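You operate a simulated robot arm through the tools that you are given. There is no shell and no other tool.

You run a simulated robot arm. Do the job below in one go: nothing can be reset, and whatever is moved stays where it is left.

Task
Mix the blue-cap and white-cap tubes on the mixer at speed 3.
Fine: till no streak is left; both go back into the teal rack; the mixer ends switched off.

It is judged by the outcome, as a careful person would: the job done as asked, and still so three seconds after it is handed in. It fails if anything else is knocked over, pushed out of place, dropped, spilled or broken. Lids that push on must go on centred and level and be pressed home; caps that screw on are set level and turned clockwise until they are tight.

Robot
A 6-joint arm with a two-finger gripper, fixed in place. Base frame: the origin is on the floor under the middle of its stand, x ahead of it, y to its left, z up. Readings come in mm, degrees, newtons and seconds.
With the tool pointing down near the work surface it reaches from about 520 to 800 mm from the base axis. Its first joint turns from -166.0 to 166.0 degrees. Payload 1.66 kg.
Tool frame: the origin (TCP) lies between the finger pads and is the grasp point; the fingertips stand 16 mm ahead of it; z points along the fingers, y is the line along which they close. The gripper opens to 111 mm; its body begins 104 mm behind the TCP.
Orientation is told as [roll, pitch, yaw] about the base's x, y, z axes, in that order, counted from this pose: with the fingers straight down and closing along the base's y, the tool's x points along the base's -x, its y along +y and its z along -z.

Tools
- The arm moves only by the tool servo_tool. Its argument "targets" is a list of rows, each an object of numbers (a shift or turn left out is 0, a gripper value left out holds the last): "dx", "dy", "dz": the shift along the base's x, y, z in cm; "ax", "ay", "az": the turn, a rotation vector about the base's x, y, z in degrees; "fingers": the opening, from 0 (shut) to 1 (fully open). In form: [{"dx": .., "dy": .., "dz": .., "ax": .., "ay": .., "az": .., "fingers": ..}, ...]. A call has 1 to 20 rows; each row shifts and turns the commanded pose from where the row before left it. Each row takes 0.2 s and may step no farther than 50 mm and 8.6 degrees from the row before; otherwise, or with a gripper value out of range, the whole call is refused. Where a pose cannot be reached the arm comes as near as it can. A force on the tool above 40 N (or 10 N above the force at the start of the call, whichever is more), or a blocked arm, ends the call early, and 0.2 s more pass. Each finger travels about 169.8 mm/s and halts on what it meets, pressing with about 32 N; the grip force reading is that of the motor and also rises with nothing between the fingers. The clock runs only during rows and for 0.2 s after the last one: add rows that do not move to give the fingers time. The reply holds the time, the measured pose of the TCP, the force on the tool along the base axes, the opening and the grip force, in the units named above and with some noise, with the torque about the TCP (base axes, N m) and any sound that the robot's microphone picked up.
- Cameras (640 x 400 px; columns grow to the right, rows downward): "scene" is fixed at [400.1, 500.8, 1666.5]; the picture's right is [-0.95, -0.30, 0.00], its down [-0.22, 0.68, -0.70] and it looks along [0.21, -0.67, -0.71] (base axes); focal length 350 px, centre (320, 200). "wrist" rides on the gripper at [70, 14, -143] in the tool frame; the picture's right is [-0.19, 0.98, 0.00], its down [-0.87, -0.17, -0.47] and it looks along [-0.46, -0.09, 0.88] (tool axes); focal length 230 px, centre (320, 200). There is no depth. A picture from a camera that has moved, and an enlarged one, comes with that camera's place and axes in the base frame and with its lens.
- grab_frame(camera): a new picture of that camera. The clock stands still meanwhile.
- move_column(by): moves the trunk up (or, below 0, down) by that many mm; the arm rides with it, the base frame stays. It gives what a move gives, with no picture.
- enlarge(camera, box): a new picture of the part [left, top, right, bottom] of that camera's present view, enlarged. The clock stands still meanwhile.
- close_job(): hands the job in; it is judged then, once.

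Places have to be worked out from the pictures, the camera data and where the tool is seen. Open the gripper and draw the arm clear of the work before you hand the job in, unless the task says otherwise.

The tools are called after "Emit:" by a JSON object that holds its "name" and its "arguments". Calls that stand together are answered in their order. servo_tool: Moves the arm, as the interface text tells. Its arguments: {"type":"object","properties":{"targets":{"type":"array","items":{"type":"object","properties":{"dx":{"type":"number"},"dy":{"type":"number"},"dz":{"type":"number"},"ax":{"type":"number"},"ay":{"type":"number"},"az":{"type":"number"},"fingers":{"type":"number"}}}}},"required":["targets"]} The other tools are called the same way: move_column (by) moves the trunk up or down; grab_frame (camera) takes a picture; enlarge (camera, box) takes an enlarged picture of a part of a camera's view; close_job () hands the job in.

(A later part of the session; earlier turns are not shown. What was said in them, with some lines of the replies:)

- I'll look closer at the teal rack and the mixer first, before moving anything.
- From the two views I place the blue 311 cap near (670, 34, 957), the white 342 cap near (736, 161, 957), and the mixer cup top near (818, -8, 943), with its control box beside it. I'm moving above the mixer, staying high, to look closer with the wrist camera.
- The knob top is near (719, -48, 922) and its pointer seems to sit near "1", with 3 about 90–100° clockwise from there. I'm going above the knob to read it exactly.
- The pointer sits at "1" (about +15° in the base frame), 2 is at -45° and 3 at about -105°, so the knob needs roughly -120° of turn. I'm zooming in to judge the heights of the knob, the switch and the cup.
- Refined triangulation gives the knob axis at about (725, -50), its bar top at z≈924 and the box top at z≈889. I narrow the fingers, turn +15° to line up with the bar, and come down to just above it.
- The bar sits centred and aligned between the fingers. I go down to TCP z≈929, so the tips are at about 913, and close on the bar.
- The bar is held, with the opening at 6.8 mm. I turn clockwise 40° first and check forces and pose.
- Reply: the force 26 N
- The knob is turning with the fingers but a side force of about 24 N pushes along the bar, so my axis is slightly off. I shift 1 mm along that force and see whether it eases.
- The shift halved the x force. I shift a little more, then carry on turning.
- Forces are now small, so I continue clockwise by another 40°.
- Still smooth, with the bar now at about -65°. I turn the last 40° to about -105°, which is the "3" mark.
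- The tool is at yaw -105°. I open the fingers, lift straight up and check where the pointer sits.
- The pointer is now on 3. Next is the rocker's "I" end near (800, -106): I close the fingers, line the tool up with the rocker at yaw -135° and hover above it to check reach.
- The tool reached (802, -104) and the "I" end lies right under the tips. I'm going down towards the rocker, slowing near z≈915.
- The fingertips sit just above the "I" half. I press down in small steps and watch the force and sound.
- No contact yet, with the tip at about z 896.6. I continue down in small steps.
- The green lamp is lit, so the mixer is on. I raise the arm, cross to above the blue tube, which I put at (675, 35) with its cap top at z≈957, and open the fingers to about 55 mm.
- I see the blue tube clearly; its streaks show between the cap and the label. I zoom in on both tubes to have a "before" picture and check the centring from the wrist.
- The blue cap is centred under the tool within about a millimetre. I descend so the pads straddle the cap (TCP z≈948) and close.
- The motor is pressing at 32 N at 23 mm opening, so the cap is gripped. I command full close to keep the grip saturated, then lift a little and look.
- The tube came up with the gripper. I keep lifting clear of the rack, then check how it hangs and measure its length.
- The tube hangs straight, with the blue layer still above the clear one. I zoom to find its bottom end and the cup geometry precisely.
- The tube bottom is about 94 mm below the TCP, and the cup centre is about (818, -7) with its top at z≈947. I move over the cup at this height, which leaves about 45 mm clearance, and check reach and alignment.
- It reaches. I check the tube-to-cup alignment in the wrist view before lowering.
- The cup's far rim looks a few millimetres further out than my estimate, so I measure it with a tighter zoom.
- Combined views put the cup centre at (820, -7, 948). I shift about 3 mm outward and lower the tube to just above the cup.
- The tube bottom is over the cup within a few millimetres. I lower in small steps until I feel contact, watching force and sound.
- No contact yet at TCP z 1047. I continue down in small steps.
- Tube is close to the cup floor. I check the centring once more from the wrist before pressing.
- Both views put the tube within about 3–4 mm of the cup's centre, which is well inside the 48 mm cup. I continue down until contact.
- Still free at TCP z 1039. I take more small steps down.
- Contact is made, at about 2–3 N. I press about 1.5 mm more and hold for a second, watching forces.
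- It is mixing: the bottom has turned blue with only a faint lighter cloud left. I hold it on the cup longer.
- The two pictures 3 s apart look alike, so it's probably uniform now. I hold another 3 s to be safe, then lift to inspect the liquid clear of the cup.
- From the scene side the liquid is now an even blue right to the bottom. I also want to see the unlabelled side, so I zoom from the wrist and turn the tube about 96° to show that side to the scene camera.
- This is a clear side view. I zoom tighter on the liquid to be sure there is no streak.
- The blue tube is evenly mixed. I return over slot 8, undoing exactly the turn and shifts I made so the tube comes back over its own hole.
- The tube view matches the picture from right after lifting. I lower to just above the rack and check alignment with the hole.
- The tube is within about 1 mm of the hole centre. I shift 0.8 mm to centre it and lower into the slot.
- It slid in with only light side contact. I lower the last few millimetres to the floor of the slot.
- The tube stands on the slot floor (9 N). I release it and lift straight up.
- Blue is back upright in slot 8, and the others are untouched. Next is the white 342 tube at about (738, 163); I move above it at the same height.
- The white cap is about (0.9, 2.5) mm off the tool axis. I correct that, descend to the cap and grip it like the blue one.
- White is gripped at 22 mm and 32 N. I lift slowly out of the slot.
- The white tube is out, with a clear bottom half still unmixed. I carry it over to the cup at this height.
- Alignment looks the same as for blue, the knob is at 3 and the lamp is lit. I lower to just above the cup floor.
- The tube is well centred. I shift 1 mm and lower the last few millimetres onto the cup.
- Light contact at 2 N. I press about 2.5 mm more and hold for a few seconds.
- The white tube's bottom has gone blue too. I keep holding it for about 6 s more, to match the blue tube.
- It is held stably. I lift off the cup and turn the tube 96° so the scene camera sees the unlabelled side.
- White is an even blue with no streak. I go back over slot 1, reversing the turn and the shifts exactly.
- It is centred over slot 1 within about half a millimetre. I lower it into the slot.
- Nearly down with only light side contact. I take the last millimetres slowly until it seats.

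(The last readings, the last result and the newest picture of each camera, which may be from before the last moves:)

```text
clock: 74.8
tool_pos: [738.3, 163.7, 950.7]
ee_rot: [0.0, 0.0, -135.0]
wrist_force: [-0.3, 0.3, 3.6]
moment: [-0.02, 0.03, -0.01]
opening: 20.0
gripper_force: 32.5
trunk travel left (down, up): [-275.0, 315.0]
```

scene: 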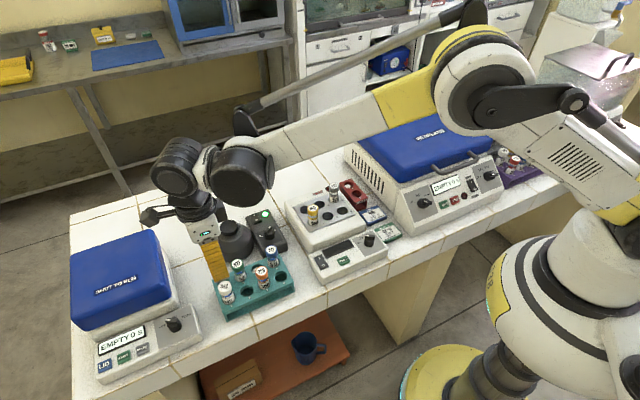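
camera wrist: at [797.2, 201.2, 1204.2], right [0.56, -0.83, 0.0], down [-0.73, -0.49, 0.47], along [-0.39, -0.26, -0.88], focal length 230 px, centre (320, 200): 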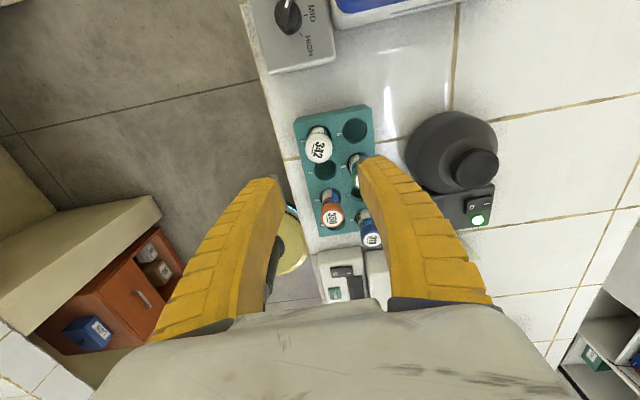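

The tube now stands on the slot floor, with the force rising by about 6 N. I release it and lift straight up.

Emit:
{"name": "servo_tool", "arguments": {"targets": [{"fingers": 0.2}, {"fingers": 0.35}, {"fingers": 0.5}, {}, {"dz": 3}, {"dz": 4}, {"dz": 4}, {}]}}

Emit:
{"name": "enlarge", "arguments": {"camera": "scene", "box": [195, 220, 315, 320]}}

Emit:
{"name": "enlarge", "arguments": {"camera": "wrist", "box": [260, 90, 380, 200]}}

```text
clock: 76.6
tool_pos: [738.2, 164.3, 1058.5]
ee_rot: [0.0, 0.0, -135.0]
wrist_force: [-0.8, -1.0, -0.5]
moment: [-0.02, -0.01, 0.0]
opening: 57.6
gripper_force: 1.4
trunk travel left (down, up): [-275.0, 315.0]
```

```text
4.00 times, centred on (255, 270) of scene
camera zoom: at [400.1, 500.8, 1666.5], right [-0.95, -0.3, 0.0], down [-0.22, 0.68, -0.7], along [0.21, -0.67, -0.71], focal length 1399 px, centre (580, -80)
```

zoom: 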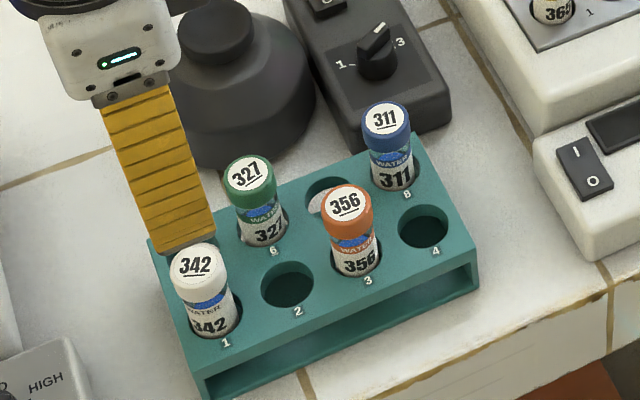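

```text
3.64 times, centred on (320, 145) of wrist
camera zoom: at [797.4, 203.1, 1202.9], right [0.56, -0.83, 0.0], down [-0.73, -0.49, 0.47], along [-0.39, -0.26, -0.88], focal length 837 px, centre (320, 400)
```

zoom: 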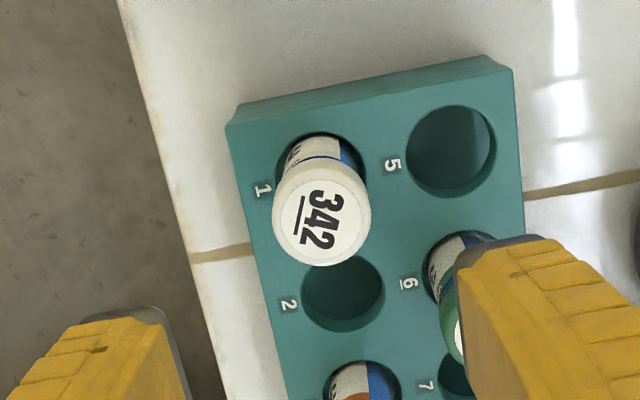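

Both tubes are upright in their slots. Now to switch the mixer off: I close the fingers and move over the rocker's "O" end, about (782, -87).

Emit:
{"name": "servo_tool", "arguments": {"targets": [{"dx": 0.74, "dy": -4.18, "fingers": 0.0}, {"dx": 0.74, "dy": -4.18}, {"dx": 0.74, "dy": -4.18}, {"dx": 0.74, "dy": -4.18}, {"dx": 0.74, "dy": -4.18}, {"dx": 0.74, "dy": -4.18}, {"dz": -4}, {"dz": -4.5}, {}]}}

Emit:
{"name": "enlarge", "arguments": {"camera": "wrist", "box": [220, 60, 420, 260]}}

Emit:
{"name": "enlarge", "arguments": {"camera": "scene", "box": [235, 185, 305, 235]}}

```text
clock: 78.6
tool_pos: [783.2, -87.5, 973.2]
ee_rot: [0.0, 0.0, -135.1]
wrist_force: [-0.1, 0.7, 0.3]
moment: [0.0, 0.01, -0.02]
opening: 0.0
gripper_force: 28.7
trunk travel left (down, up): [-275.0, 315.0]
```

```text
2.00 times, centred on (320, 160) of wrist
camera zoom: at [842.3, -48.5, 1116.9], right [0.56, -0.83, 0.0], down [-0.73, -0.49, 0.47], along [-0.39, -0.26, -0.88], focal length 460 px, centre (320, 280)
```

zoom: 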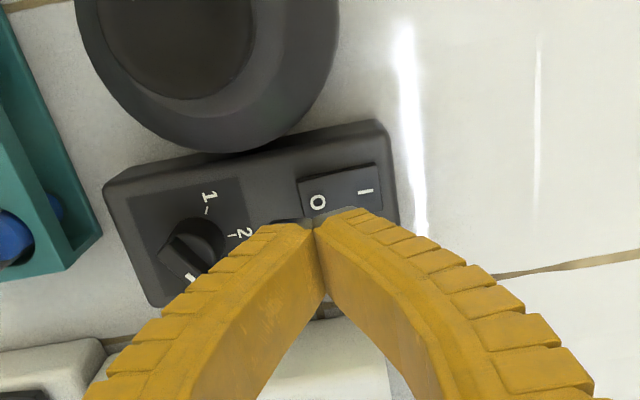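

```text
8.00 times, centred on (270, 210) of scene
camera zoom: at [400.1, 500.8, 1666.5], right [-0.95, -0.3, 0.0], down [-0.22, 0.68, -0.7], along [0.21, -0.67, -0.71], focal length 2798 px, centre (720, 120)
```

zoom: 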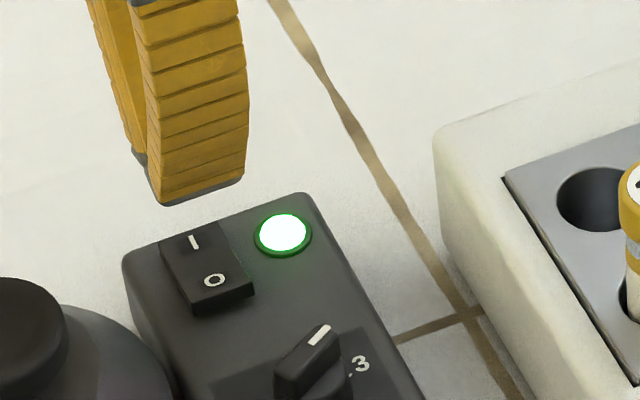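

The "O" end is right under the tips and the lamp is still lit. I lower to just above it and then press in small steps.

Emit:
{"name": "servo_tool", "arguments": {"targets": [{"dz": -3}, {"dz": -2}, {"dz": -0.5}, {"dz": -0.2}, {"dz": -0.2}, {}]}}

```text
clock: 80.0
tool_pos: [782.5, -86.9, 916.1]
ee_rot: [0.0, 0.0, -134.9]
wrist_force: [-0.3, -0.8, 0.7]
moment: [-0.01, 0.0, 0.03]
opening: 0.2
gripper_force: 28.8
trunk travel left (down, up): [-275.0, 315.0]
```

No contact yet at TCP z 916. I continue in small steps as for the "I" press.

Emit:
{"name": "servo_tool", "arguments": {"targets": [{"dz": -0.2}, {"dz": -0.2}, {"dz": -0.15}, {"dz": -0.15}, {}]}}

Emit:
{"name": "enlarge", "arguments": {"camera": "scene", "box": [235, 185, 305, 235]}}

```text
clock: 81.2
tool_pos: [782.8, -85.5, 909.4]
ee_rot: [-0.1, -0.1, -135.0]
wrist_force: [3.6, 0.0, 8.9]
moment: [-0.05, -0.06, 0.04]
opening: 0.0
gripper_force: 29.1
trunk travel left (down, up): [-275.0, 315.0]
```

```text
8.00 times, centred on (270, 210) of scene
camera zoom: at [400.1, 500.8, 1666.5], right [-0.95, -0.3, 0.0], down [-0.22, 0.68, -0.7], along [0.21, -0.67, -0.71], focal length 2798 px, centre (720, 120)
```

zoom: 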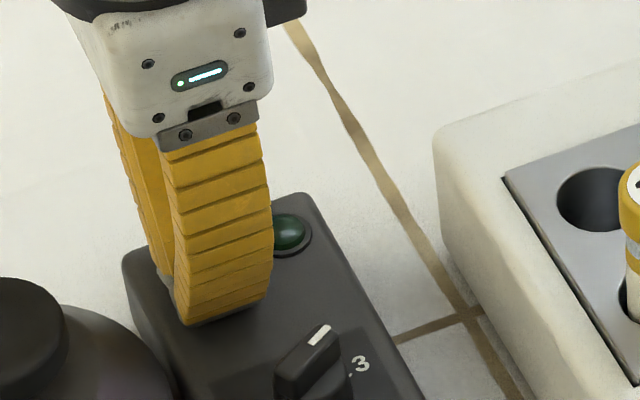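

The lamp has gone dark, so the mixer is off. I lift away, open the gripper and draw the arm back clear of the bench, then check everything.

Emit:
{"name": "servo_tool", "arguments": {"targets": [{"dz": 3}, {"dz": 4}, {"dz": 4}, {"dz": 4}, {"dz": 4}, {"dx": -4, "dz": 2}, {"dx": -4, "dz": 2}, {"dx": -4, "dz": 2, "fingers": 0.5}, {"dx": -4, "dz": 2, "fingers": 1.0}, {"dx": -4}, {"dx": -4}, {}]}}

Emit:
{"name": "grab_frame", "arguments": {"camera": "scene"}}

Emit:
{"name": "enlarge", "arguments": {"camera": "scene", "box": [200, 195, 320, 325]}}

```text
clock: 83.8
tool_pos: [542.1, -86.8, 1178.0]
ee_rot: [0.1, -0.1, -135.1]
wrist_force: [-0.6, 0.7, 0.3]
moment: [-0.01, -0.02, -0.01]
opening: 110.7
gripper_force: 0.0
trunk travel left (down, up): [-275.0, 315.0]
```

```text
taken
```

scene: 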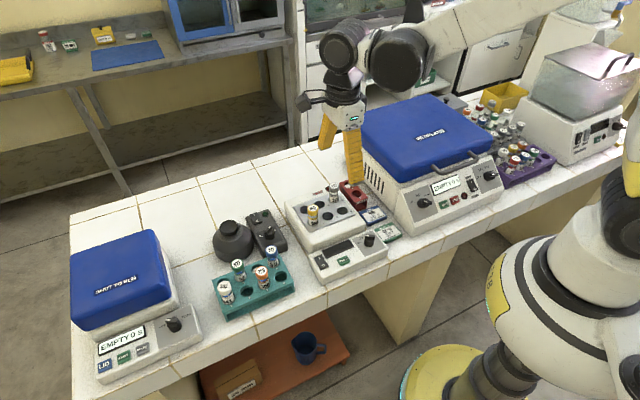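

```text
3.08 times, centred on (260, 260) of scene
camera zoom: at [400.1, 500.8, 1666.5], right [-0.95, -0.3, 0.0], down [-0.22, 0.68, -0.7], along [0.21, -0.67, -0.71], focal length 1076 px, centre (505, 15)
```

zoom: 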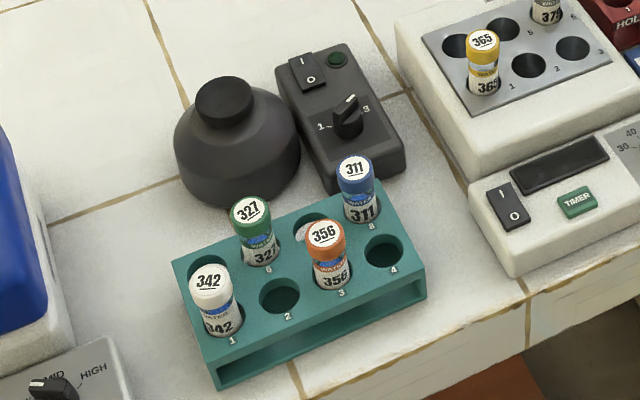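

Lamp dark, knob at 3, both tubes upright in the teal rack, neighbours and rack unmoved, gripper open and clear. I take one last zoom on the two tubes before handing in.

Emit:
{"name": "enlarge", "arguments": {"camera": "scene", "box": [255, 238, 295, 278]}}

Emit:
{"name": "enlarge", "arguments": {"camera": "scene", "box": [210, 270, 250, 310]}}

Emit:
{"name": "enlarge", "arguments": {"camera": "scene", "box": [245, 200, 290, 245]}}

```text
10.00 times, centred on (275, 258) of scene
camera zoom: at [400.1, 500.8, 1666.5], right [-0.95, -0.3, 0.0], down [-0.22, 0.68, -0.7], along [0.21, -0.67, -0.71], focal length 3497 px, centre (770, -380)
```

zoom: 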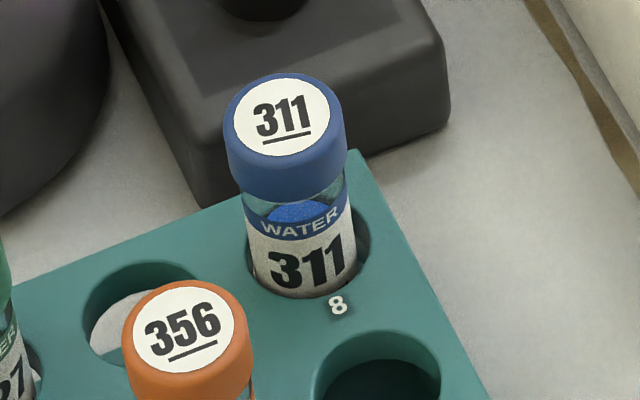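

```text
10.00 times, centred on (230, 290) of scene
camera zoom: at [400.1, 500.8, 1666.5], right [-0.95, -0.3, 0.0], down [-0.22, 0.68, -0.7], along [0.21, -0.67, -0.71], focal length 3497 px, centre (1220, -700)
```

zoom: 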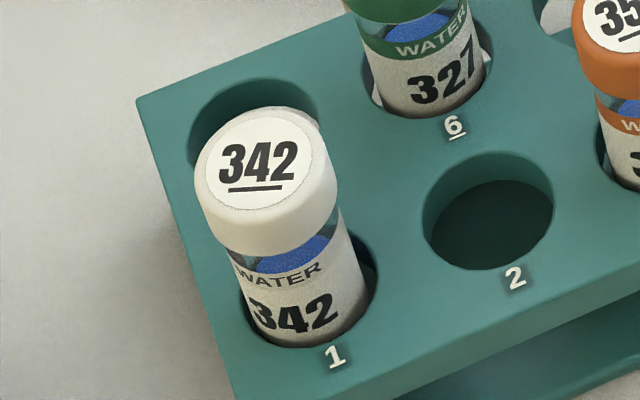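

```text
8.89 times, centred on (268, 222) of scene
camera zoom: at [400.1, 500.8, 1666.5], right [-0.95, -0.3, 0.0], down [-0.22, 0.68, -0.7], along [0.21, -0.67, -0.71], focal length 3108 px, centre (787, 0)
```

zoom: 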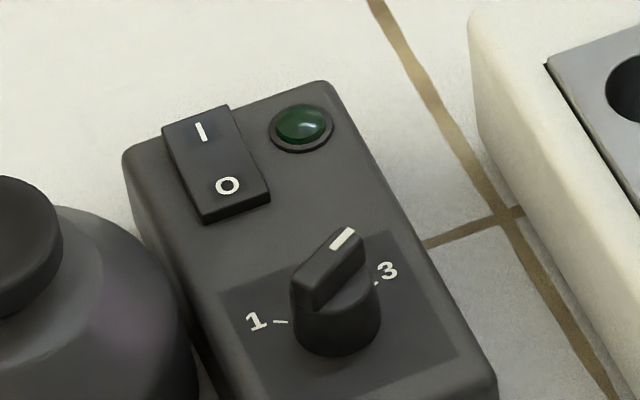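

Both tubes are mixed and seated in their original teal-rack slots. The switch is at O with the lamp dark, and the arm is clear, so I'm handing the job in.

Emit:
{"name": "close_job", "arguments": {}}

```text
The job is handed in.
```

I mixed the blue-cap (311) and white-cap (342) tubes on the mixer at speed 3 and handed the job in.

- **Mixing:** I held each tube on the running cup for about 8 seconds. Then I lifted it off and turned it so the camera could see the unlabelled side. Both showed an even blue with no streak left.
- **Rack:** Both tubes are upright in the teal rack, in the slots they came from: blue in slot 8, white in slot 1. The other tubes and the rack look unmoved.
- **Mixer:** It is switched off, with the rocker at O and the lamp dark. The speed knob was at 1 when I started, and I left it at 3.
- **Arm:** The gripper is open and drawn back clear of the work.
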